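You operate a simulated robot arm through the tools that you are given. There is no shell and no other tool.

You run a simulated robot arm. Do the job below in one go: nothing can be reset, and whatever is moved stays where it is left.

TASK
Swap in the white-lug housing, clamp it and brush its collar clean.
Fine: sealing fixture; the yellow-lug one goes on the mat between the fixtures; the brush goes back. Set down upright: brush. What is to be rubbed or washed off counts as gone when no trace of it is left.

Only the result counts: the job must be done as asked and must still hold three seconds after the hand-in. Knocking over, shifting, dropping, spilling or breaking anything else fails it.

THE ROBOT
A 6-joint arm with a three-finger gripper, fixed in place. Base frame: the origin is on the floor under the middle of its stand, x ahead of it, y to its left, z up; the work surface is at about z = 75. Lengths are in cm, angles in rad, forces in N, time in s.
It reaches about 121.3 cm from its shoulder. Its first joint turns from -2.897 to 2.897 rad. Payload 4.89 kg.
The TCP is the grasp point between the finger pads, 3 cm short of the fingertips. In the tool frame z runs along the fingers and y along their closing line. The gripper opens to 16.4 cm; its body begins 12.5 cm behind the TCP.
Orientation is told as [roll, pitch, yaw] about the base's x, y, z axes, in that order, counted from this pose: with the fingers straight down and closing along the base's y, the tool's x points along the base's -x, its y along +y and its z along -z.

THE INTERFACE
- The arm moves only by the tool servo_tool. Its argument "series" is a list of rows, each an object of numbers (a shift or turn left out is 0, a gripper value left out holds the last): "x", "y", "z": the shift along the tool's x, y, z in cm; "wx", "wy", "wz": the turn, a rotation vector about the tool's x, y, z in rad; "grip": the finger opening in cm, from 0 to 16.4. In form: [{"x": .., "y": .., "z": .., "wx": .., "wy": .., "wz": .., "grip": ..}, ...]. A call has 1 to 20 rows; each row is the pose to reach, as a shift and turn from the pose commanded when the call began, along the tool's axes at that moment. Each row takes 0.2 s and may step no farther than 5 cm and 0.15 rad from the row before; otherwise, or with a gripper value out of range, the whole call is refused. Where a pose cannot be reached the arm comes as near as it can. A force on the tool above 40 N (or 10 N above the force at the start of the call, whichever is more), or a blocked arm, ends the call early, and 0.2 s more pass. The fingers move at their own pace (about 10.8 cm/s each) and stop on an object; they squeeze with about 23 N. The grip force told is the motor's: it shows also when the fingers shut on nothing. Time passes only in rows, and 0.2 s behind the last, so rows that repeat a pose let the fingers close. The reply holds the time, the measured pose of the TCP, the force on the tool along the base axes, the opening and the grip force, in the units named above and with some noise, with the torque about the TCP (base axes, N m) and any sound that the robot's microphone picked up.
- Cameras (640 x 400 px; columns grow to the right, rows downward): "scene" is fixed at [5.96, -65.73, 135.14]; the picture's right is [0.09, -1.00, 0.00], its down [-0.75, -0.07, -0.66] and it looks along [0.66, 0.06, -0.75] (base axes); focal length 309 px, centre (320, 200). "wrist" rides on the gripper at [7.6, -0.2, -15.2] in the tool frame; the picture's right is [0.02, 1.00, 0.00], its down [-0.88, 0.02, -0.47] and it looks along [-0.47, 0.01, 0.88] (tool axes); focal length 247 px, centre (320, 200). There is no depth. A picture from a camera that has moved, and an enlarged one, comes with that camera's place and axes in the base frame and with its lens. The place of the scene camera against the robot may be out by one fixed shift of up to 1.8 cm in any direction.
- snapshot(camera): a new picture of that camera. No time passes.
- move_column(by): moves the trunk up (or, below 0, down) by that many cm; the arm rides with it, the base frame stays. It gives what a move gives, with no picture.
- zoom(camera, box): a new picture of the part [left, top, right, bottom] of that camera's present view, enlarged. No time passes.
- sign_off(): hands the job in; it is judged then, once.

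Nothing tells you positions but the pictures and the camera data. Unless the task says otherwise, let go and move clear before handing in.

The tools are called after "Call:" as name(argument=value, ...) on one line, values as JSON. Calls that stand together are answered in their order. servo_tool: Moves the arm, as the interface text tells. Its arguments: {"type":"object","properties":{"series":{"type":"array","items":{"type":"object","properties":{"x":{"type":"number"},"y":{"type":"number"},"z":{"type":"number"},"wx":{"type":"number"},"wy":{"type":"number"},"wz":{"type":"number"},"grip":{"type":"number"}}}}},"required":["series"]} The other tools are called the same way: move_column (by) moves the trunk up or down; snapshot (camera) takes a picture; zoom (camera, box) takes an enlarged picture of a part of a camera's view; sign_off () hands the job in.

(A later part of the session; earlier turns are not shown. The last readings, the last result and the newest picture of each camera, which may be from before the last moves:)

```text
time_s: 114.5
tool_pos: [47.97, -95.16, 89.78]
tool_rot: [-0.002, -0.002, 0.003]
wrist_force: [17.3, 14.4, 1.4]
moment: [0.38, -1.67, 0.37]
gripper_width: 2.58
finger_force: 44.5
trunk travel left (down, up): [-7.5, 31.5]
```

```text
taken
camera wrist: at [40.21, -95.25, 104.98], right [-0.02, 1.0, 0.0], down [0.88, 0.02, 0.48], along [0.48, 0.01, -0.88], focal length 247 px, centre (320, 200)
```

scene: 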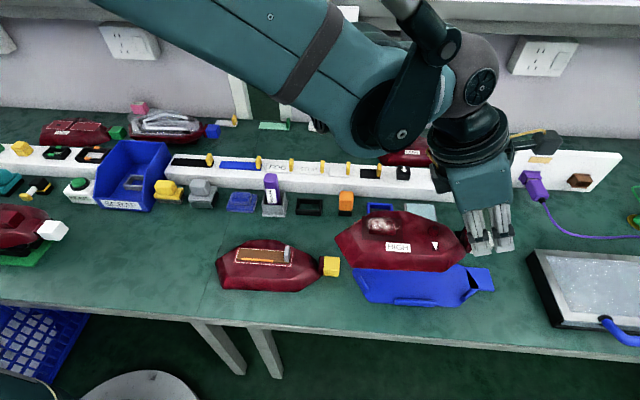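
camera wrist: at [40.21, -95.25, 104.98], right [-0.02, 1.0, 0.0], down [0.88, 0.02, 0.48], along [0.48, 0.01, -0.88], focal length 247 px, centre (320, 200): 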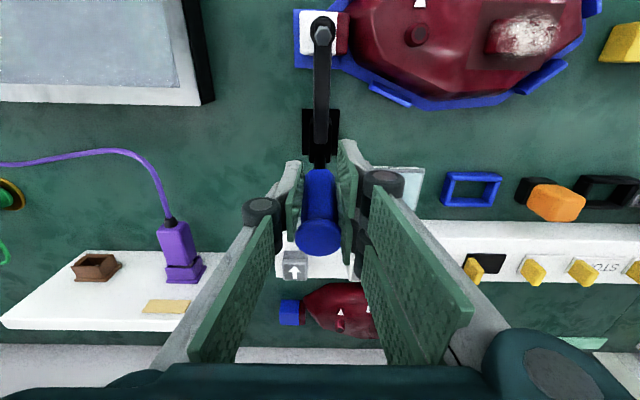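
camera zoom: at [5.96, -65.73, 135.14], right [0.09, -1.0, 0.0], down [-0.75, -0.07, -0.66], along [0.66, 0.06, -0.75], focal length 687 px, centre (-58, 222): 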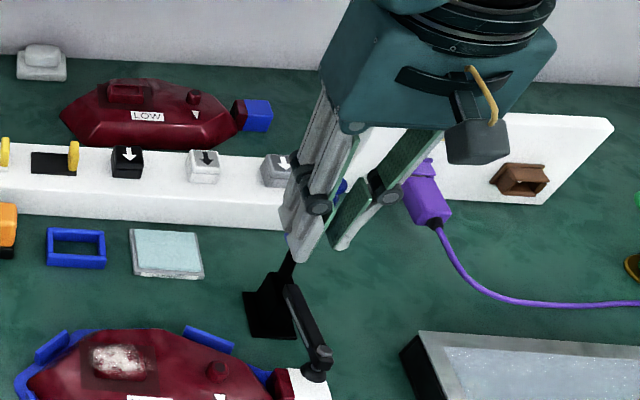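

Call:
zoom(camera="scene", box=[450, 200, 520, 310])

Call:
zoom(camera="wrist", box=[280, 0, 380, 120])

```text
3.64 times, centred on (485, 255) of scene
camera zoom: at [5.96, -65.73, 135.14], right [0.09, -1.0, 0.0], down [-0.75, -0.07, -0.66], along [0.66, 0.06, -0.75], focal length 1124 px, centre (-280, 0)
```

zoom: 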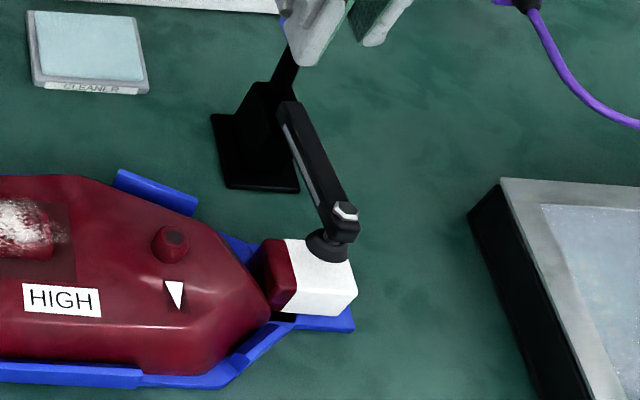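

```text
3.33 times, centred on (330, 60) of wrist
camera zoom: at [40.21, -95.25, 104.98], right [-0.02, 1.0, 0.0], down [0.88, 0.02, 0.48], along [0.48, 0.01, -0.88], focal length 823 px, centre (287, 667)
```

zoom: 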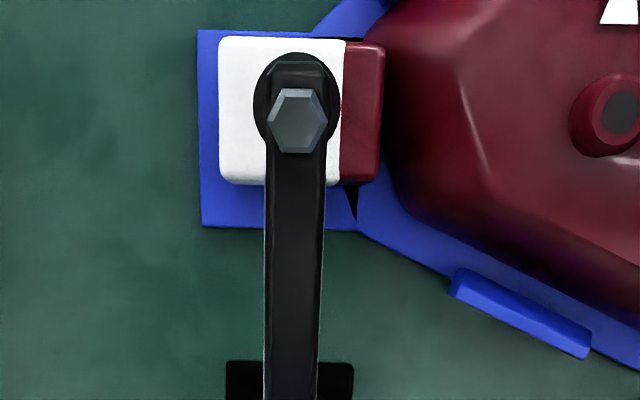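

The clamp pad still needs to come down roughly another 10°. I'll keep swinging the handle until the pad loads the lug.

Call:
servo_tool(series=[{"grip": 0, "x": 0.3}, {"grip": 0, "x": 0.6}, {"grip": 0, "x": 0.9, "z": 0.03}, {"grip": 0, "x": 1.2, "z": 0.06}])

Call:
zoom(camera="scene", box=[450, 200, 520, 310])

```text
time_s: 115.5
tool_pos: [46.8, -95.14, 89.79]
tool_rot: [-0.002, -0.004, 0.003]
wrist_force: [17.0, 8.7, 2.4]
moment: [0.25, -1.7, 0.45]
gripper_width: 2.54
finger_force: 45.1
trunk travel left (down, up): [-7.5, 31.5]
```

```text
3.64 times, centred on (485, 255) of scene
camera zoom: at [5.96, -65.73, 135.14], right [0.09, -1.0, 0.0], down [-0.75, -0.07, -0.66], along [0.66, 0.06, -0.75], focal length 1124 px, centre (-280, 0)
```

zoom: 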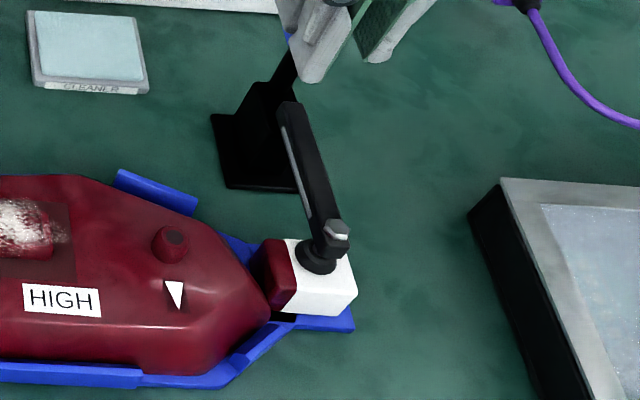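

Call:
servo_tool(series=[{"grip": 0, "x": 0.2}, {"grip": 0, "x": 0.4, "z": 0.03}, {"grip": 0, "x": 0.6, "z": 0.05}])

Call:
zoom(camera="scene", box=[450, 200, 520, 310])

```text
time_s: 116.3
tool_pos: [46.27, -95.2, 89.67]
tool_rot: [0.0, -0.002, 0.002]
wrist_force: [35.1, -10.4, 7.9]
moment: [-0.3, -1.1, 0.16]
gripper_width: 2.56
finger_force: 44.2
trunk travel left (down, up): [-7.5, 31.5]
```

```text
3.64 times, centred on (485, 255) of scene
camera zoom: at [5.96, -65.73, 135.14], right [0.09, -1.0, 0.0], down [-0.75, -0.07, -0.66], along [0.66, 0.06, -0.75], focal length 1124 px, centre (-280, 0)
```

zoom: 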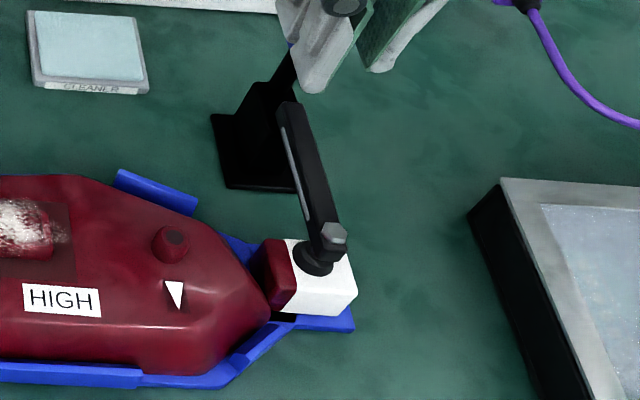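

The pad now presses on the white lug, matching the original clamped position, and the force has risen. I'll release the handle and rise clear.

Call:
servo_tool(series=[{"grip": 2.8}, {"grip": 4.5}, {"grip": 6}, {"grip": 6, "z": -3}, {"grip": 6, "z": -7}, {"grip": 6, "z": -11}])

Call:
zoom(camera="scene", box=[420, 160, 530, 310])

Call:
snapshot(camera="wrist")

```text
time_s: 117.7
tool_pos: [46.03, -95.34, 100.39]
tool_rot: [-0.001, -0.002, 0.003]
wrist_force: [0.7, -1.2, -0.2]
moment: [0.14, 0.04, 0.02]
gripper_width: 6.0
finger_force: 0.0
trunk travel left (down, up): [-7.5, 31.5]
```

```text
2.67 times, centred on (475, 235) of scene
camera zoom: at [5.96, -65.73, 135.14], right [0.09, -1.0, 0.0], down [-0.75, -0.07, -0.66], along [0.66, 0.06, -0.75], focal length 824 px, centre (-93, 107)
```

zoom: 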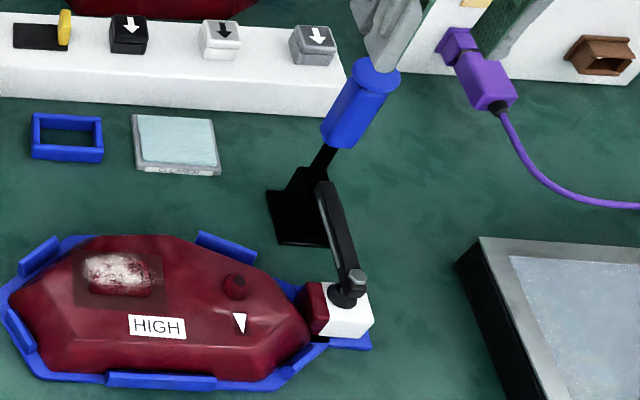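

```text
taken
camera wrist: at [38.34, -95.39, 115.63], right [-0.02, 1.0, 0.0], down [0.88, 0.02, 0.48], along [0.48, 0.01, -0.88], focal length 247 px, centre (320, 200)
```

wrist: 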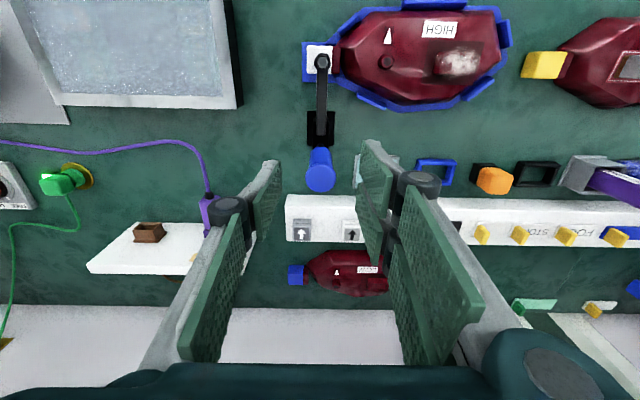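

The clamp is closed on the white lug exactly as it was before. Next the brush: I'll travel to the yellow/grey tool and take a close look before gripping it.

Call:
servo_tool(series=[{"y": 4, "z": -1}, {"y": 8.5, "z": -2}, {"y": 13, "z": -2}, {"y": 17.5, "z": -2}, {"y": 22, "z": -2}, {"y": 26.5, "z": -2}, {"y": 31, "z": -2}, {"y": 35.5, "z": -2}, {"y": 40, "z": -2}, {"y": 44.5, "z": -2}, {"y": 49, "z": -2}, {"y": 53.5, "z": -2}, {"y": 58, "z": -2}, {"y": 62, "z": -2}, {"y": 66, "z": -2}, {"y": 70, "z": -2}])

Call:
snapshot(camera="wrist")

```text
time_s: 121.1
tool_pos: [46.41, -25.66, 102.5]
tool_rot: [-0.001, -0.004, 0.002]
wrist_force: [1.2, -1.2, -0.1]
moment: [0.2, 0.11, -0.01]
gripper_width: 5.99
finger_force: 0.0
trunk travel left (down, up): [-7.5, 31.5]
```

```text
taken
camera wrist: at [38.67, -25.75, 117.74], right [-0.02, 1.0, 0.0], down [0.88, 0.02, 0.48], along [0.48, 0.01, -0.88], focal length 247 px, centre (320, 200)
```

wrist: 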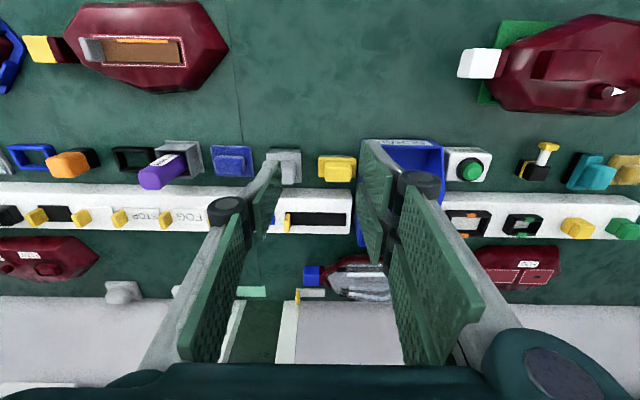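

Call:
zoom(camera="wrist", box=[300, 140, 380, 190])

Call:
zoom(camera="wrist", box=[310, 145, 362, 172])

Call:
zoom(camera="wrist", box=[500, 130, 640, 220])

Call:
zoom(camera="wrist", box=[560, 145, 612, 175])

```text
8.00 times, centred on (340, 165) of wrist
camera zoom: at [38.67, -25.75, 117.74], right [-0.02, 1.0, 0.0], down [0.88, 0.02, 0.48], along [0.48, 0.01, -0.88], focal length 1976 px, centre (160, 480)
```

zoom: 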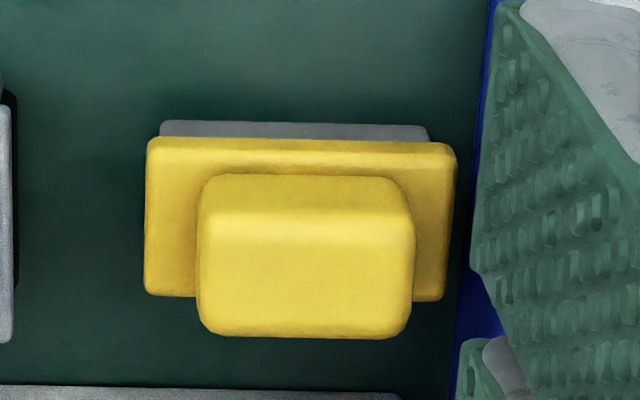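

```text
12.31 times, centred on (336, 158) of wrist
camera zoom: at [38.67, -25.75, 117.74], right [-0.02, 1.0, 0.0], down [0.88, 0.02, 0.48], along [0.48, 0.01, -0.88], focal length 3040 px, centre (123, 711)
```

zoom: 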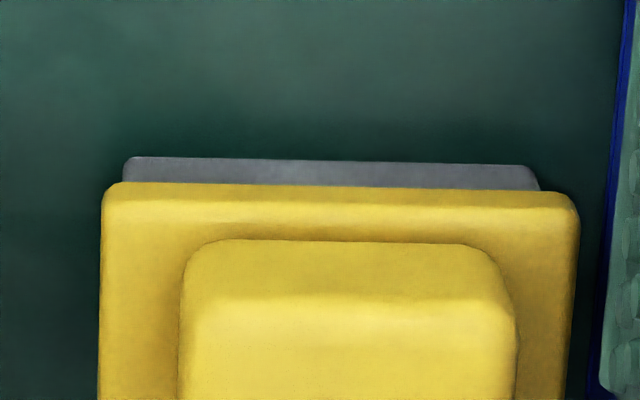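

```text
4.44 times, centred on (570, 175) of wrist
camera zoom: at [38.67, -25.75, 117.74], right [-0.02, 1.0, 0.0], down [0.88, 0.02, 0.48], along [0.48, 0.01, -0.88], focal length 1098 px, centre (-791, 311)
```

zoom: 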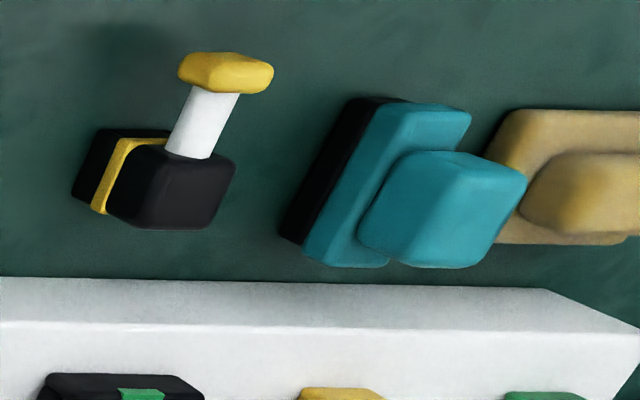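

```text
12.31 times, centred on (586, 160) of wrist
camera zoom: at [38.67, -25.75, 117.74], right [-0.02, 1.0, 0.0], down [0.88, 0.02, 0.48], along [0.48, 0.01, -0.88], focal length 3040 px, centre (-2954, 692)
```

zoom: 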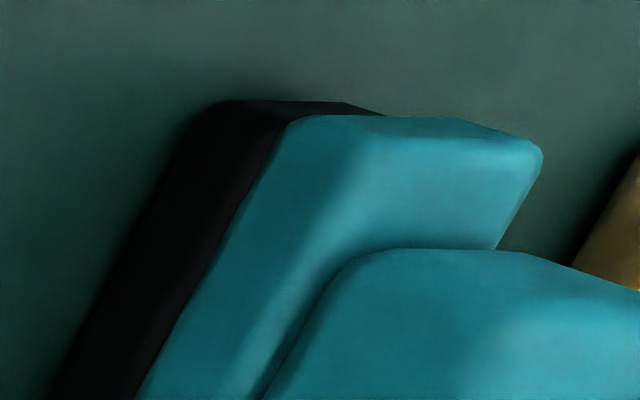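

I want to be certain which tool is the brush, so I'll take a close side view of the grey block under the yellow tool.

Call:
servo_tool(series=[{"x": -3, "y": -2, "wz": -0.14}, {"x": -5, "y": -3, "wz": -0.28}, {"x": -6, "y": -4, "wz": -0.42}, {"x": -7, "y": -5, "wz": -0.56}, {"x": -7, "y": -5, "wz": -0.7}, {"x": -7, "y": -5, "wz": -0.84}, {"x": -7, "y": -5, "wz": -0.98}, {"x": -7, "y": -5, "wz": -1.12}, {"x": -7, "y": -5, "wz": -1.26}, {"x": -7, "y": -5, "wz": -1.4}, {"x": -7, "y": -5, "wz": -1.5}, {"x": -7, "y": -5, "wz": -1.571}])

Call:
servo_tool(series=[{"wy": -0.13, "z": 2}, {"wy": -0.26, "z": 4}, {"wy": -0.39, "z": 6}, {"wy": -0.52, "z": 8}, {"wy": -0.65, "z": 10}, {"wy": -0.78, "z": 11}, {"wy": -0.9, "z": 11}])

Call:
snapshot(camera="wrist")

```text
time_s: 123.7
tool_pos: [52.93, -30.3, 102.44]
tool_rot: [-0.004, -0.001, 1.575]
wrist_force: [0.2, 1.0, -0.3]
moment: [0.01, 0.0, 0.03]
gripper_width: 6.01
finger_force: 0.1
trunk travel left (down, up): [-7.5, 31.5]
```

```text
time_s: 125.3
tool_pos: [53.88, -29.44, 92.12]
tool_rot: [-0.024, -0.692, 1.575]
wrist_force: [-0.1, -0.6, -0.6]
moment: [0.03, 0.06, 0.03]
gripper_width: 6.03
finger_force: 0.0
out of reach, approached as far as the arm can: row 6, 7
trunk travel left (down, up): [-7.5, 31.5]
```

```text
taken
camera wrist: at [53.78, -44.95, 98.95], right [-1.0, 0.0, -0.03], down [-0.03, 0.38, 0.93], along [0.01, 0.93, -0.38], focal length 247 px, centre (320, 200)
```

wrist: 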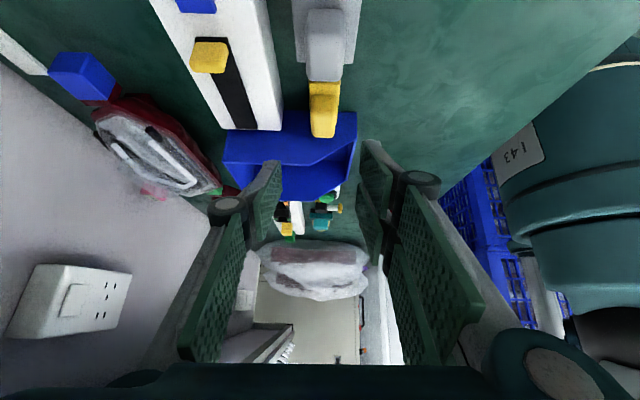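

Call:
zoom(camera="wrist", box=[300, 70, 350, 145])

Call:
zoom(camera="wrist", box=[300, 195, 350, 235])

```text
5.33 times, centred on (325, 108) of wrist
camera zoom: at [53.78, -44.95, 98.95], right [-1.0, 0.0, -0.03], down [-0.03, 0.38, 0.93], along [0.01, 0.93, -0.38], focal length 1317 px, centre (293, 693)
```

zoom: 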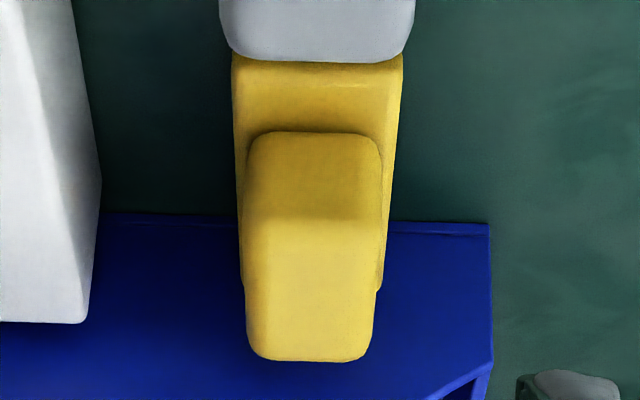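

```text
10.00 times, centred on (325, 215) of wrist
camera zoom: at [53.78, -44.95, 98.95], right [-1.0, 0.0, -0.03], down [-0.03, 0.38, 0.93], along [0.01, 0.93, -0.38], focal length 2470 px, centre (270, 50)
```

zoom: 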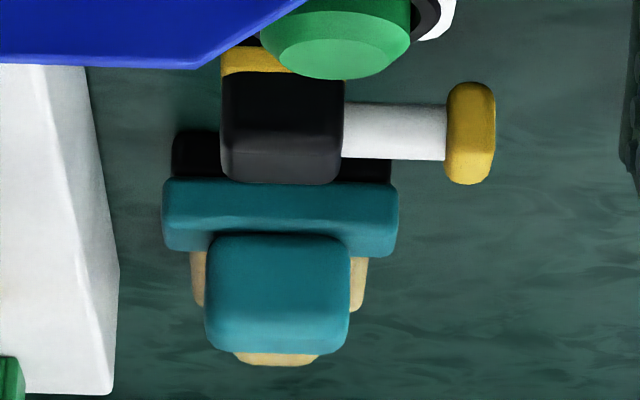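

The other tools' black heads are smooth rubber, while the yellow tool's grey head has a fibre texture, so I take the yellow one as the brush. Its handle is about x 52.5–55.3, y −24.6…−20.4, top z≈80.8. I'll straighten up above it.

Call:
servo_tool(series=[{"wy": 0.14, "z": -2}, {"wy": 0.28, "z": -4}, {"wy": 0.42, "z": -6}, {"wy": 0.56, "z": -7}, {"wy": 0.692, "z": -8}])

Call:
servo_tool(series=[{"wx": 0}])

```text
time_s: 126.5
tool_pos: [53.87, -34.48, 98.34]
tool_rot: [-0.018, 0.004, 1.558]
wrist_force: [0.0, -0.9, -1.0]
moment: [0.2, 0.1, 0.02]
gripper_width: 6.01
finger_force: 0.0
trunk travel left (down, up): [-7.5, 31.5]
```

```text
time_s: 126.9
tool_pos: [53.81, -34.42, 98.36]
tool_rot: [-0.019, 0.001, 1.558]
wrist_force: [0.0, -0.6, -0.1]
moment: [0.07, -0.03, -0.01]
gripper_width: 6.0
finger_force: 0.1
trunk travel left (down, up): [-7.5, 31.5]
```

Call:
servo_tool(series=[{"wx": -0.019, "wz": -0.013, "x": -4}, {"wx": -0.019, "wz": -0.013, "x": -8}, {"wx": -0.019, "wz": -0.013, "x": -11.1}])

Call:
snapshot(camera="wrist")

Call:
zoom(camera="wrist", box=[270, 130, 370, 230])

```text
time_s: 127.7
tool_pos: [54.0, -23.14, 98.18]
tool_rot: [-0.001, 0.001, 1.571]
wrist_force: [0.2, -0.9, -0.6]
moment: [0.13, 0.08, 0.06]
gripper_width: 6.01
finger_force: 0.1
trunk travel left (down, up): [-7.5, 31.5]
```

```text
taken
camera wrist: at [54.03, -30.7, 113.5], right [-1.0, -0.02, 0.0], down [-0.02, 0.88, 0.47], along [-0.01, 0.47, -0.88], focal length 247 px, centre (320, 200)
```

wrist: 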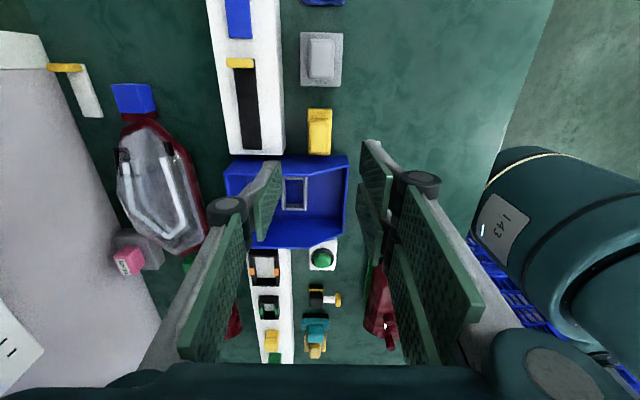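

```text
4.00 times, centred on (320, 180) of wrist
camera zoom: at [54.03, -30.7, 113.5], right [-1.0, -0.02, 0.0], down [-0.02, 0.88, 0.47], along [-0.01, 0.47, -0.88], focal length 988 px, centre (320, 280)
```

zoom: 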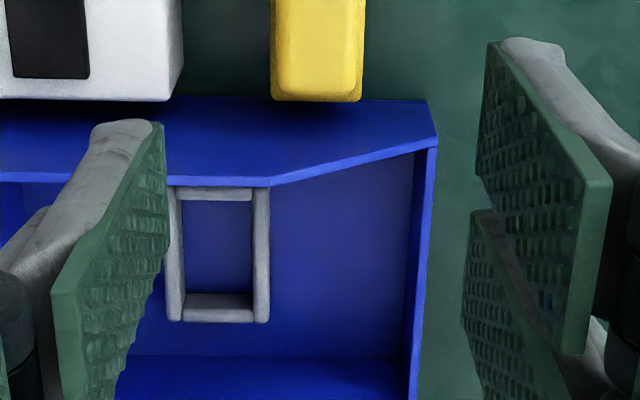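

Call:
zoom(camera="wrist", box=[285, 95, 355, 165])

```text
5.71 times, centred on (320, 130) of wrist
camera zoom: at [54.03, -30.7, 113.5], right [-1.0, -0.02, 0.0], down [-0.02, 0.88, 0.47], along [-0.01, 0.47, -0.88], focal length 1411 px, centre (320, 600)
```

zoom: 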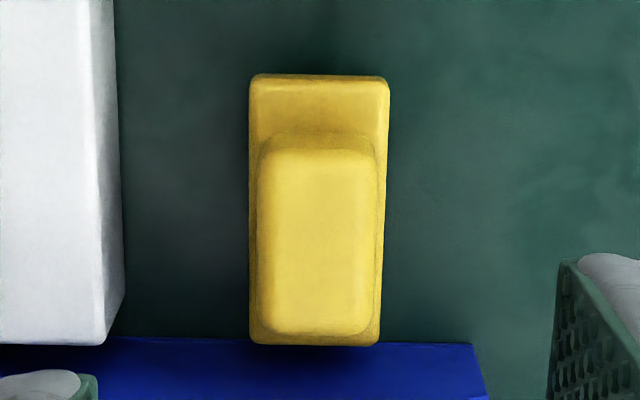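

Call:
servo_tool(series=[{"z": 4, "grip": 4.6, "y": 0.07}, {"z": 8, "y": 0.07}, {"z": 11, "y": 0.07}, {"z": 13.5, "y": 0.07}])

Call:
snapshot(camera="wrist")

Call:
zoom(camera="scene", box=[100, 110, 260, 230])

```text
time_s: 128.7
tool_pos: [53.61, -23.25, 85.06]
tool_rot: [0.0, 0.002, 1.572]
wrist_force: [-0.9, 1.3, -0.6]
moment: [-0.08, -0.14, 0.0]
gripper_width: 4.6
finger_force: 0.0
trunk travel left (down, up): [-7.5, 31.5]
```

```text
taken
camera wrist: at [53.76, -30.88, 100.18], right [-1.0, -0.02, 0.0], down [-0.02, 0.88, 0.47], along [-0.01, 0.47, -0.88], focal length 247 px, centre (320, 200)
```

wrist: 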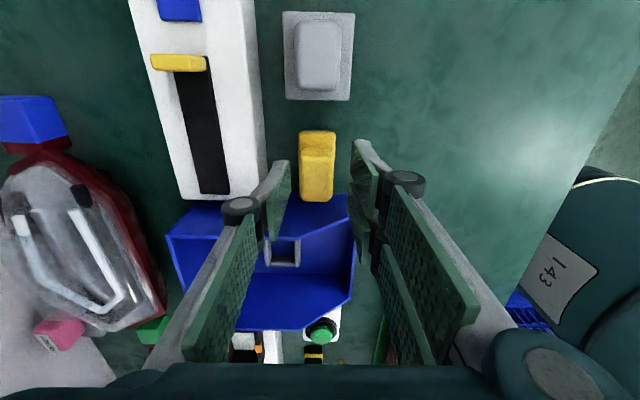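

```text
3.33 times, centred on (180, 170) of scene
camera zoom: at [5.96, -65.73, 135.14], right [0.09, -1.0, 0.0], down [-0.75, -0.07, -0.66], along [0.66, 0.06, -0.75], focal length 1030 px, centre (787, 300)
```

zoom: 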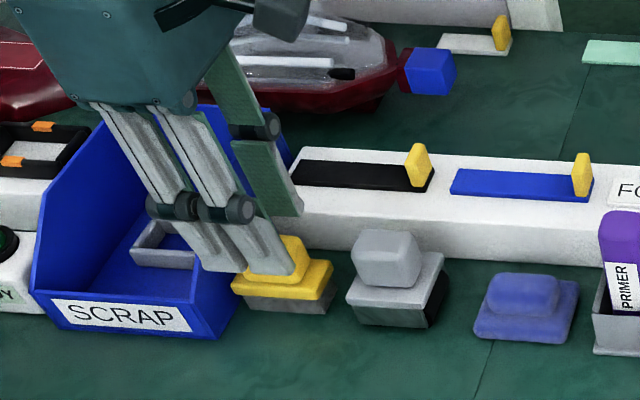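

Call:
servo_tool(series=[{"x": 0.5, "y": -0.3}, {"x": 0.5, "y": -0.3, "z": 1.5}, {"x": 0.5, "y": -0.3, "z": 2.6}, {"x": 0.5, "y": -0.3, "z": 3.1}])

Call:
snapshot(camera="wrist")

Call:
zoom(camera="scene", box=[100, 110, 260, 230])

```text
time_s: 129.7
tool_pos: [54.12, -23.82, 81.64]
tool_rot: [0.0, 0.001, 1.571]
wrist_force: [0.0, 0.4, -0.5]
moment: [0.02, -0.04, 0.01]
gripper_width: 4.55
finger_force: 0.0
trunk travel left (down, up): [-7.5, 31.5]
```

```text
taken
camera wrist: at [54.26, -31.33, 96.9], right [-1.0, -0.02, 0.0], down [-0.02, 0.88, 0.47], along [-0.01, 0.47, -0.88], focal length 247 px, centre (320, 200)
```

wrist: 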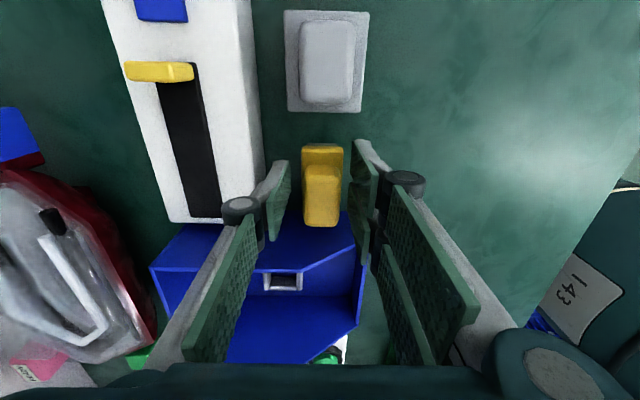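

```text
3.33 times, centred on (180, 170) of scene
camera zoom: at [5.96, -65.73, 135.14], right [0.09, -1.0, 0.0], down [-0.75, -0.07, -0.66], along [0.66, 0.06, -0.75], focal length 1030 px, centre (787, 300)
```

zoom: 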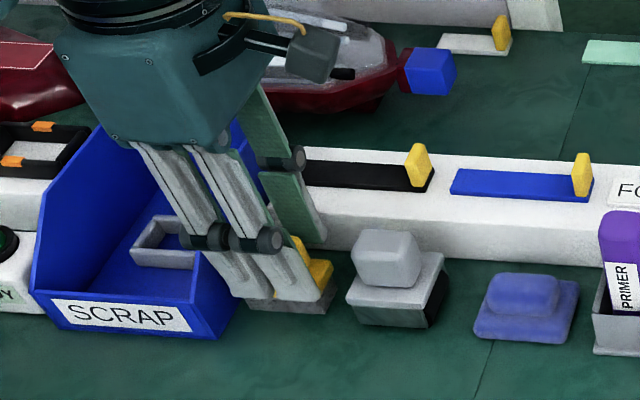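

Call:
servo_tool(series=[{"grip": 3.6}, {"grip": 2.5}, {"grip": 0}, {"grip": 0}])

Call:
snapshot(camera="wrist")

```text
time_s: 130.7
tool_pos: [54.12, -23.74, 81.63]
tool_rot: [0.002, 0.002, 1.572]
wrist_force: [0.0, -0.1, 0.1]
moment: [0.02, 0.02, 0.02]
gripper_width: 2.75
finger_force: 23.2
trunk travel left (down, up): [-7.5, 31.5]
```

```text
taken
camera wrist: at [54.28, -31.35, 96.91], right [-1.0, -0.02, 0.0], down [-0.02, 0.88, 0.47], along [-0.01, 0.47, -0.88], focal length 247 px, centre (320, 200)
```

wrist: 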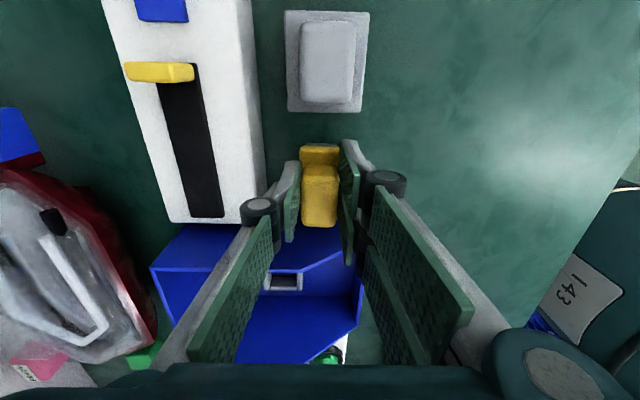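

Brush gripped (2.75 cm). I'll lift it straight up and carry it to the clamped housing.

Call:
servo_tool(series=[{"grip": 0, "z": -1}, {"grip": 0, "z": -3}, {"grip": 0, "z": -7}, {"grip": 0, "z": -11}, {"grip": 0, "z": -15}, {"grip": 0, "z": -18}])

Call:
snapshot(camera="scene")

Call:
zoom(camera="scene", box=[100, 60, 260, 230])

```text
time_s: 132.1
tool_pos: [54.29, -23.76, 99.75]
tool_rot: [0.001, 0.001, 1.571]
wrist_force: [0.7, -0.5, -0.2]
moment: [0.04, 0.13, 0.0]
gripper_width: 2.72
finger_force: 23.0
trunk travel left (down, up): [-7.5, 31.5]
```

```text
taken
```

scene: 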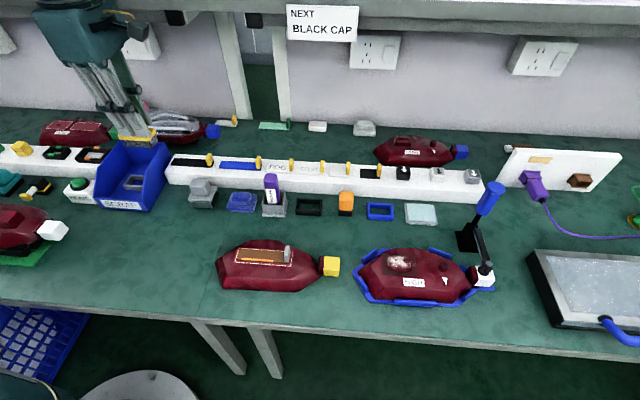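

```text
2.35 times, centred on (180, 145) of scene
camera zoom: at [5.96, -65.73, 135.14], right [0.09, -1.0, 0.0], down [-0.75, -0.07, -0.66], along [0.66, 0.06, -0.75], focal length 727 px, centre (649, 329)
```

zoom: 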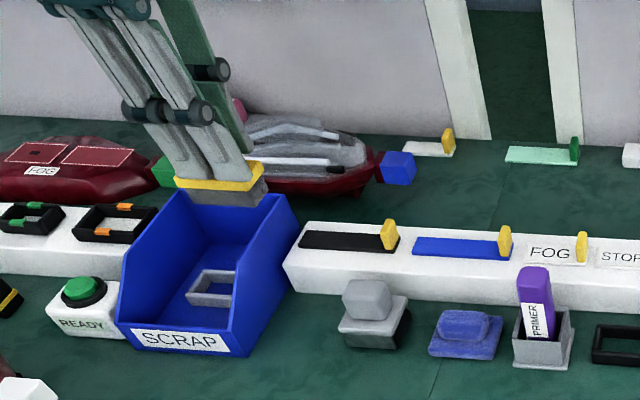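

Call:
zoom(camera="scene", box=[130, 118, 180, 150])

```text
12.50 times, centred on (155, 134) of scene
camera zoom: at [5.96, -65.73, 135.14], right [0.09, -1.0, 0.0], down [-0.75, -0.07, -0.66], along [0.66, 0.06, -0.75], focal length 3864 px, centre (2382, 1025)
```

zoom: 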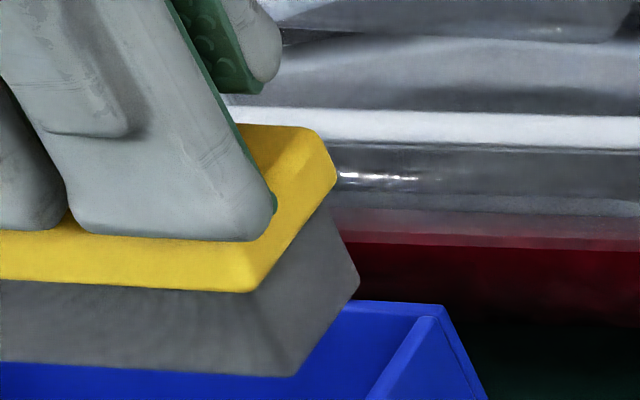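

The grey head shows vertical bristle streaks – it is the brush. Carrying it over to the collar (boss at about x 36–39, y −81…−75).

Call:
servo_tool(series=[{"grip": 0, "x": 4, "y": 1.2}, {"grip": 0, "x": 8, "y": 2.4}, {"grip": 0, "x": 12, "y": 3.6}, {"grip": 0, "x": 16, "y": 4.8}, {"grip": 0, "x": 20, "y": 6}, {"grip": 0, "x": 24, "y": 7.2}, {"grip": 0, "x": 28, "y": 8.4}, {"grip": 0, "x": 32, "y": 9.6}, {"grip": 0, "x": 36, "y": 10.8}, {"grip": 0, "x": 40, "y": 12}, {"grip": 0, "x": 44, "y": 13.2}, {"grip": 0, "x": 48, "y": 14.4}, {"grip": 0, "x": 52, "y": 15.6}, {"grip": 0, "x": 55.7, "y": 16.8}])

Call:
snapshot(camera="wrist")

Call:
zoom(camera="scene", box=[340, 180, 520, 320])

```text
time_s: 135.1
tool_pos: [37.06, -79.72, 99.59]
tool_rot: [0.001, 0.001, 1.573]
wrist_force: [0.7, 0.8, 1.0]
moment: [-0.19, 0.07, -0.01]
gripper_width: 2.7
finger_force: 22.6
trunk travel left (down, up): [-7.5, 31.5]
```

```text
taken
camera wrist: at [37.29, -87.22, 114.93], right [-1.0, -0.02, 0.0], down [-0.02, 0.88, 0.47], along [-0.01, 0.47, -0.88], focal length 247 px, centre (320, 200)
```

wrist: 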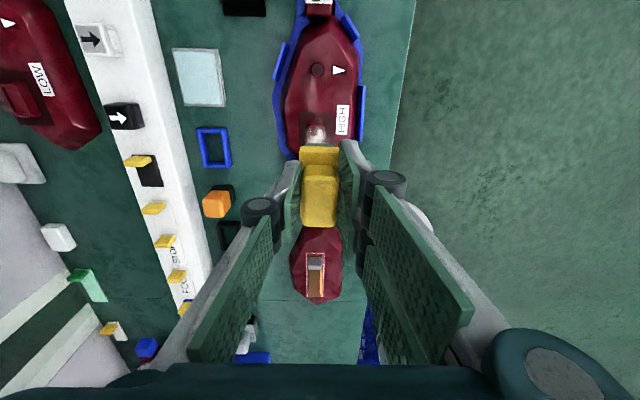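

```text
2.86 times, centred on (430, 250) of scene
camera zoom: at [5.96, -65.73, 135.14], right [0.09, -1.0, 0.0], down [-0.75, -0.07, -0.66], along [0.66, 0.06, -0.75], focal length 883 px, centre (6, 57)
```

zoom: 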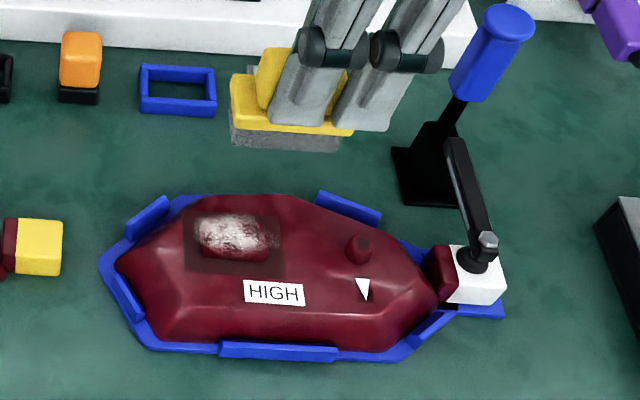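

Call:
servo_tool(series=[{"grip": 0, "z": 4, "y": -0.3}, {"grip": 0, "z": 8, "y": -0.3}, {"grip": 0, "z": 10, "y": -0.3}])

Call:
zoom(camera="scene", box=[340, 200, 500, 310])

Call:
snapshot(camera="wrist")

```text
time_s: 135.9
tool_pos: [37.58, -79.63, 89.64]
tool_rot: [0.0, 0.003, 1.57]
wrist_force: [-0.8, 0.0, -0.1]
moment: [-0.11, -0.03, 0.0]
gripper_width: 2.73
finger_force: 23.0
trunk travel left (down, up): [-7.5, 31.5]
```

```text
3.64 times, centred on (420, 255) of scene
camera zoom: at [5.96, -65.73, 135.14], right [0.09, -1.0, 0.0], down [-0.75, -0.07, -0.66], along [0.66, 0.06, -0.75], focal length 1124 px, centre (-44, 0)
```

zoom: 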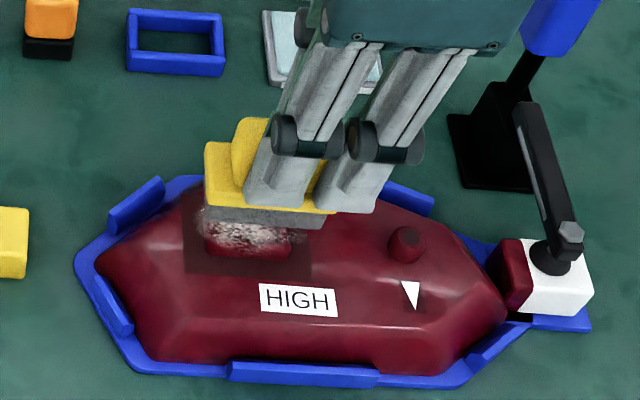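

```text
taken
camera wrist: at [37.52, -87.18, 104.87], right [-1.0, -0.02, 0.0], down [-0.02, 0.88, 0.47], along [-0.01, 0.47, -0.88], focal length 247 px, centre (320, 200)
```

wrist: 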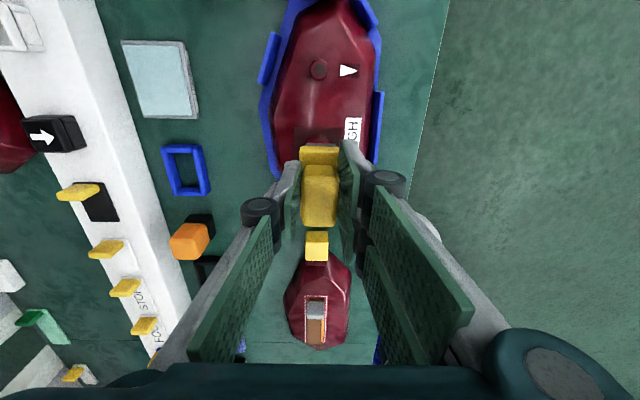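

Call:
servo_tool(series=[{"grip": 0, "z": 0.5}, {"grip": 0, "z": 0.9}, {"grip": 0, "z": 1.2}, {"grip": 0, "z": 1.5}])

Call:
zoom(camera="scene", box=[360, 220, 460, 300])

```text
time_s: 136.9
tool_pos: [37.69, -79.56, 88.22]
tool_rot: [0.0, 0.002, 1.571]
wrist_force: [0.7, 0.5, -0.8]
moment: [-0.04, 0.01, -0.03]
gripper_width: 2.73
finger_force: 22.8
trunk travel left (down, up): [-7.5, 31.5]
```

```text
5.00 times, centred on (410, 260) of scene
camera zoom: at [5.96, -65.73, 135.14], right [0.09, -1.0, 0.0], down [-0.75, -0.07, -0.66], along [0.66, 0.06, -0.75], focal length 1546 px, centre (-130, -100)
```

zoom: 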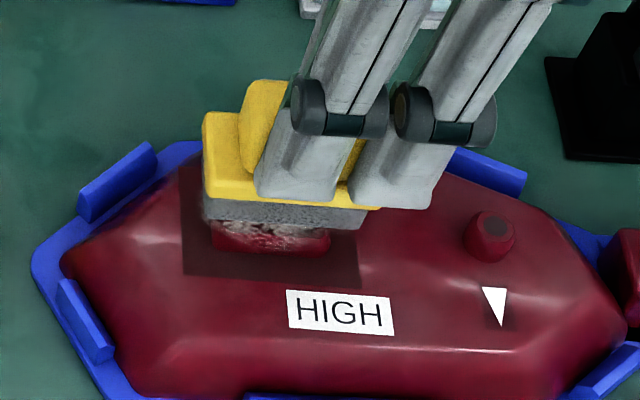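

Call:
servo_tool(series=[{"grip": 0, "z": 0.25}, {"grip": 0, "z": 0.5}, {"grip": 0, "z": 0.75}])

```text
time_s: 137.7
tool_pos: [37.61, -79.58, 87.5]
tool_rot: [0.0, 0.004, 1.57]
wrist_force: [-0.8, 0.1, 0.2]
moment: [-0.05, -0.01, 0.01]
gripper_width: 2.73
finger_force: 22.7
trunk travel left (down, up): [-7.5, 31.5]
```

Call:
servo_tool(series=[{"grip": 0, "z": 0.2}, {"grip": 0, "z": 0.4}, {"grip": 0, "z": 0.6}])

Call:
zoom(camera="scene", box=[360, 220, 460, 300])

```text
time_s: 138.5
tool_pos: [37.71, -79.65, 86.88]
tool_rot: [-0.001, 0.003, 1.569]
wrist_force: [0.4, -0.2, 0.4]
moment: [-0.03, 0.0, 0.03]
gripper_width: 2.73
finger_force: 23.2
trunk travel left (down, up): [-7.5, 31.5]
```

```text
5.00 times, centred on (410, 260) of scene
camera zoom: at [5.96, -65.73, 135.14], right [0.09, -1.0, 0.0], down [-0.75, -0.07, -0.66], along [0.66, 0.06, -0.75], focal length 1546 px, centre (-130, -100)
```

zoom: 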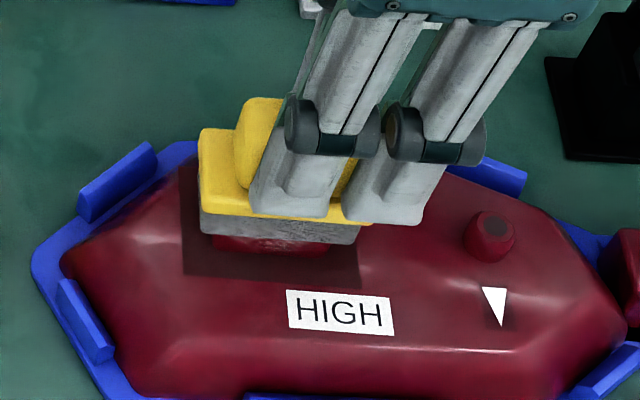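

Call:
servo_tool(series=[{"grip": 0, "z": 0.2}, {"grip": 0, "z": 0.4}])

Call:
zoom(camera="scene", box=[360, 220, 460, 300])

```text
time_s: 139.1
tool_pos: [37.6, -79.58, 86.57]
tool_rot: [0.001, 0.002, 1.57]
wrist_force: [-0.3, -4.3, 19.3]
moment: [-0.1, 0.03, -0.01]
gripper_width: 2.73
finger_force: 23.3
trunk travel left (down, up): [-7.5, 31.5]
```

```text
5.00 times, centred on (410, 260) of scene
camera zoom: at [5.96, -65.73, 135.14], right [0.09, -1.0, 0.0], down [-0.75, -0.07, -0.66], along [0.66, 0.06, -0.75], focal length 1546 px, centre (-130, -100)
```

zoom: 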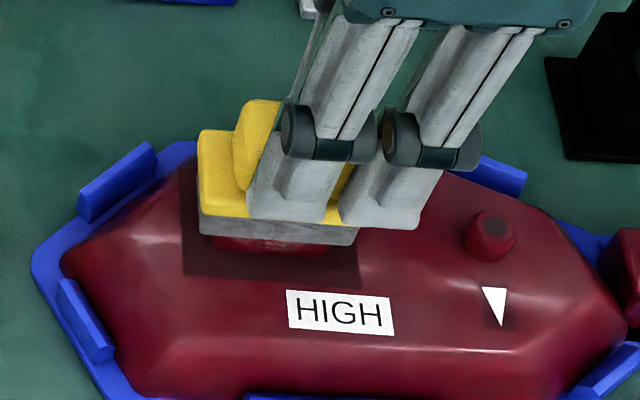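

Contact with the boss at about 19 N; I'll ease off slightly and make brushing strokes across and along the collar.

Call:
servo_tool(series=[{"grip": 0, "z": -0.1}, {"grip": 0, "z": -0.1, "y": 0.7}, {"grip": 0, "z": -0.1, "y": 1.4}, {"grip": 0, "z": -0.1, "y": 0.7}, {"grip": 0, "z": -0.1, "y": 0}, {"grip": 0, "z": -0.1, "y": -0.7}, {"grip": 0, "z": -0.1, "y": -1.4}, {"grip": 0, "z": -0.1, "y": -0.7}, {"grip": 0, "z": -0.1, "y": 0}, {"grip": 0, "z": -0.1, "x": 0.8}, {"grip": 0, "z": -0.1, "x": 1.6}, {"grip": 0, "z": -0.1, "x": 0.8}, {"grip": 0, "z": -0.1, "x": 0}, {"grip": 0, "z": -0.1, "x": -0.8}, {"grip": 0, "z": -0.1, "x": -1.6}, {"grip": 0, "z": -0.1, "x": -0.8}, {"grip": 0, "z": -0.1, "x": 0}])

Call:
zoom(camera="scene", box=[360, 220, 460, 300])

```text
time_s: 142.7
tool_pos: [37.84, -79.58, 86.63]
tool_rot: [0.0, 0.001, 1.572]
wrist_force: [0.2, 1.2, 3.5]
moment: [0.04, 0.02, -0.01]
gripper_width: 2.72
finger_force: 23.0
trunk travel left (down, up): [-7.5, 31.5]
```

```text
5.00 times, centred on (410, 260) of scene
camera zoom: at [5.96, -65.73, 135.14], right [0.09, -1.0, 0.0], down [-0.75, -0.07, -0.66], along [0.66, 0.06, -0.75], focal length 1546 px, centre (-130, -100)
```

zoom: 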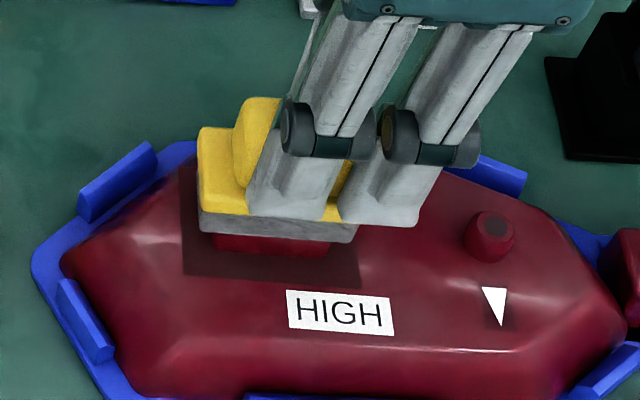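

Contact was kept through the strokes. I'll lift the brush a bit and move aside to see what dust is left.

Call:
servo_tool(series=[{"grip": 0, "z": -2}, {"grip": 0, "z": -5}, {"grip": 0, "z": -9, "y": -2}, {"grip": 0, "z": -9, "y": -6}, {"grip": 0, "z": -9, "y": -10}])

Call:
zoom(camera="scene", box=[345, 230, 445, 310])

Call:
snapshot(camera="wrist")

```text
time_s: 143.9
tool_pos: [47.54, -79.55, 95.66]
tool_rot: [-0.003, 0.002, 1.571]
wrist_force: [-1.2, 0.2, 0.0]
moment: [-0.12, -0.31, -0.01]
gripper_width: 2.73
finger_force: 22.3
trunk travel left (down, up): [-7.5, 31.5]
```

```text
5.00 times, centred on (395, 270) of scene
camera zoom: at [5.96, -65.73, 135.14], right [0.09, -1.0, 0.0], down [-0.75, -0.07, -0.66], along [0.66, 0.06, -0.75], focal length 1546 px, centre (-55, -150)
```

zoom: 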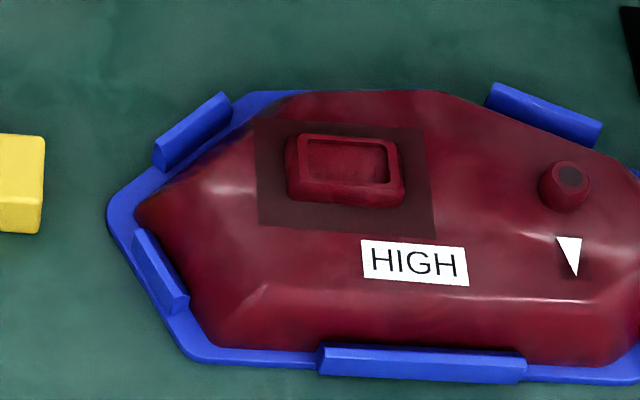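

```text
taken
camera wrist: at [47.58, -87.09, 110.87], right [-1.0, -0.02, 0.0], down [-0.02, 0.88, 0.47], along [-0.01, 0.47, -0.88], focal length 247 px, centre (320, 200)
```

wrist: 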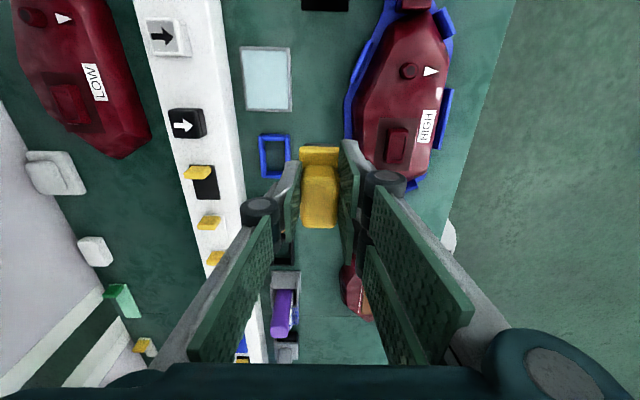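

The dust is gone. I'll zoom in closely from both cameras to look for any remaining trace.

Call:
zoom(camera="scene", box=[380, 245, 440, 285])

Call:
zoom(camera="wrist", box=[345, 100, 455, 195])

Call:
zoom(camera="wrist", box=[375, 115, 425, 175])

```text
10.00 times, centred on (410, 265) of scene
camera zoom: at [5.96, -65.73, 135.14], right [0.09, -1.0, 0.0], down [-0.75, -0.07, -0.66], along [0.66, 0.06, -0.75], focal length 3091 px, centre (-580, -450)
```

zoom: 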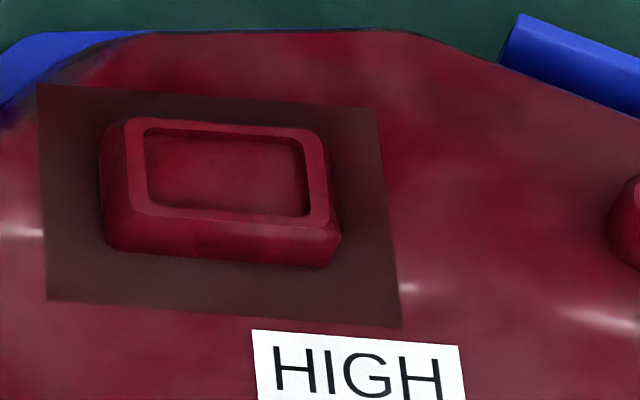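

```text
4.21 times, centred on (400, 148) of wrist
camera zoom: at [47.58, -87.09, 110.87], right [-1.0, -0.02, 0.0], down [-0.02, 0.88, 0.47], along [-0.01, 0.47, -0.88], focal length 1040 px, centre (-17, 421)
```

zoom: 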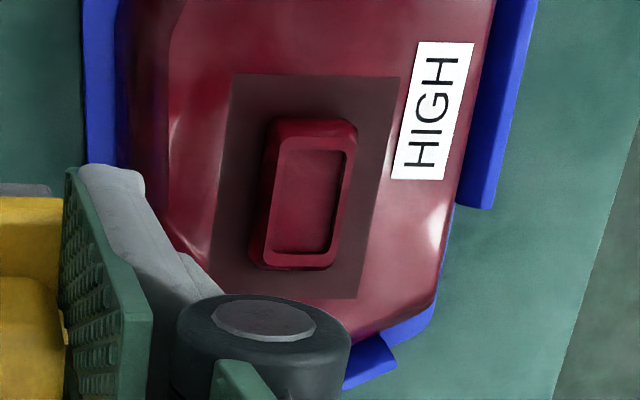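

```text
6.67 times, centred on (400, 145) of wrist
camera zoom: at [47.58, -87.09, 110.87], right [-1.0, -0.02, 0.0], down [-0.02, 0.88, 0.47], along [-0.01, 0.47, -0.88], focal length 1646 px, centre (-213, 567)
```

zoom: 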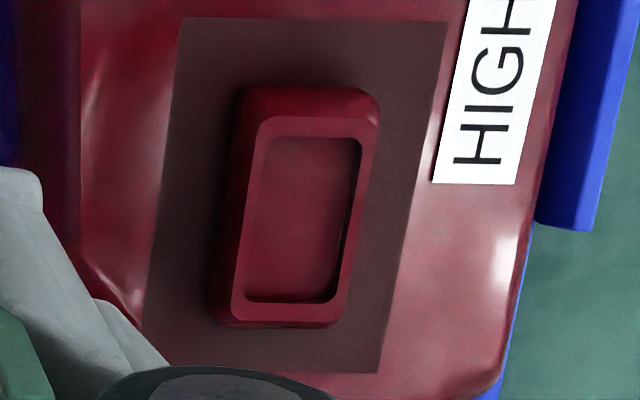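

No trace of dust remains. Now the brush goes back: I'll carry it above its original place.

Call:
servo_tool(series=[{"grip": 0, "z": -3, "x": -2}, {"grip": 0, "z": -4, "x": -6}, {"grip": 0, "z": -4, "x": -10.5, "y": -0.5}, {"grip": 0, "z": -4, "x": -15, "y": -1}, {"grip": 0, "z": -4, "x": -19.5, "y": -1.5}, {"grip": 0, "z": -4, "x": -24, "y": -2}, {"grip": 0, "z": -4, "x": -28.5, "y": -2.6}, {"grip": 0, "z": -4, "x": -33, "y": -3.2}, {"grip": 0, "z": -4, "x": -37.5, "y": -3.9}, {"grip": 0, "z": -4, "x": -42, "y": -4.6}, {"grip": 0, "z": -4, "x": -46.5, "y": -5.3}, {"grip": 0, "z": -4, "x": -51, "y": -6}, {"grip": 0, "z": -4, "x": -54, "y": -6.4}, {"grip": 0, "z": -4, "x": -55.8, "y": -6.5}])

Call:
servo_tool(series=[{"grip": 0}])

Call:
snapshot(camera="wrist")

```text
time_s: 146.9
tool_pos: [54.14, -23.58, 99.63]
tool_rot: [-0.001, -0.001, 1.57]
wrist_force: [-0.5, 0.2, -1.0]
moment: [0.09, -0.02, 0.03]
gripper_width: 2.72
finger_force: 23.3
trunk travel left (down, up): [-7.5, 31.5]
```

```text
time_s: 147.3
tool_pos: [54.2, -23.79, 99.6]
tool_rot: [0.001, 0.001, 1.57]
wrist_force: [-0.2, -0.8, -1.2]
moment: [0.0, -0.03, 0.01]
gripper_width: 2.7
finger_force: 23.1
trunk travel left (down, up): [-7.5, 31.5]
```

```text
taken
camera wrist: at [54.26, -31.31, 114.83], right [-1.0, -0.02, 0.0], down [-0.02, 0.88, 0.47], along [-0.01, 0.47, -0.88], focal length 247 px, centre (320, 200)
```

wrist: 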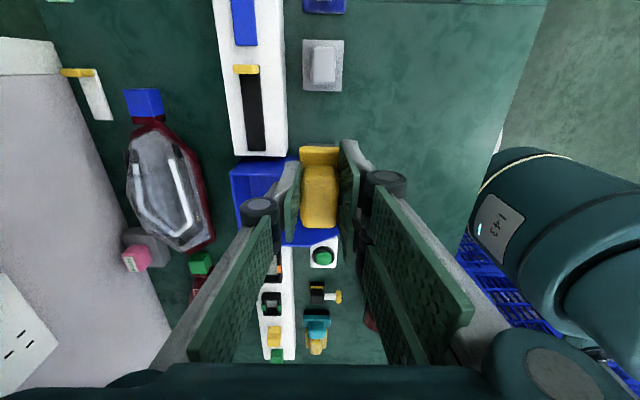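

Call:
servo_tool(series=[{"grip": 0, "z": 4, "y": 0.15}, {"grip": 0, "z": 8, "y": 0.15}, {"grip": 0, "z": 12, "y": 0.15}, {"grip": 0, "z": 15, "y": 0.15}, {"grip": 0, "z": 16.5, "y": 0.15}, {"grip": 0, "z": 17.2, "y": 0.15}])

Call:
zoom(camera="scene", box=[130, 150, 230, 230])

Call:
snapshot(camera="wrist")

```text
time_s: 148.7
tool_pos: [54.04, -23.8, 82.2]
tool_rot: [0.0, 0.003, 1.571]
wrist_force: [-0.2, -0.4, -1.0]
moment: [-0.02, -0.01, 0.02]
gripper_width: 2.73
finger_force: 23.2
trunk travel left (down, up): [-7.5, 31.5]
```

```text
5.00 times, centred on (180, 190) of scene
camera zoom: at [5.96, -65.73, 135.14], right [0.09, -1.0, 0.0], down [-0.75, -0.07, -0.66], along [0.66, 0.06, -0.75], focal length 1546 px, centre (1020, 250)
```

zoom: 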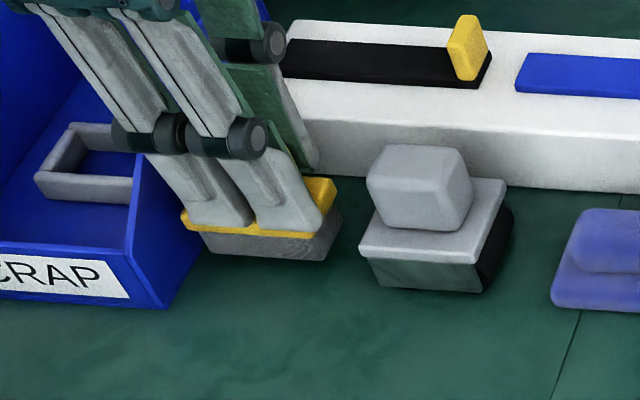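

```text
taken
camera wrist: at [54.09, -31.38, 97.51], right [-1.0, -0.02, 0.0], down [-0.02, 0.88, 0.47], along [-0.01, 0.47, -0.88], focal length 247 px, centre (320, 200)
```

wrist: 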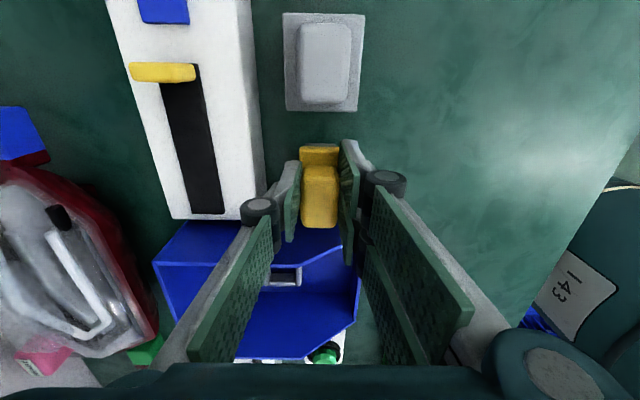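

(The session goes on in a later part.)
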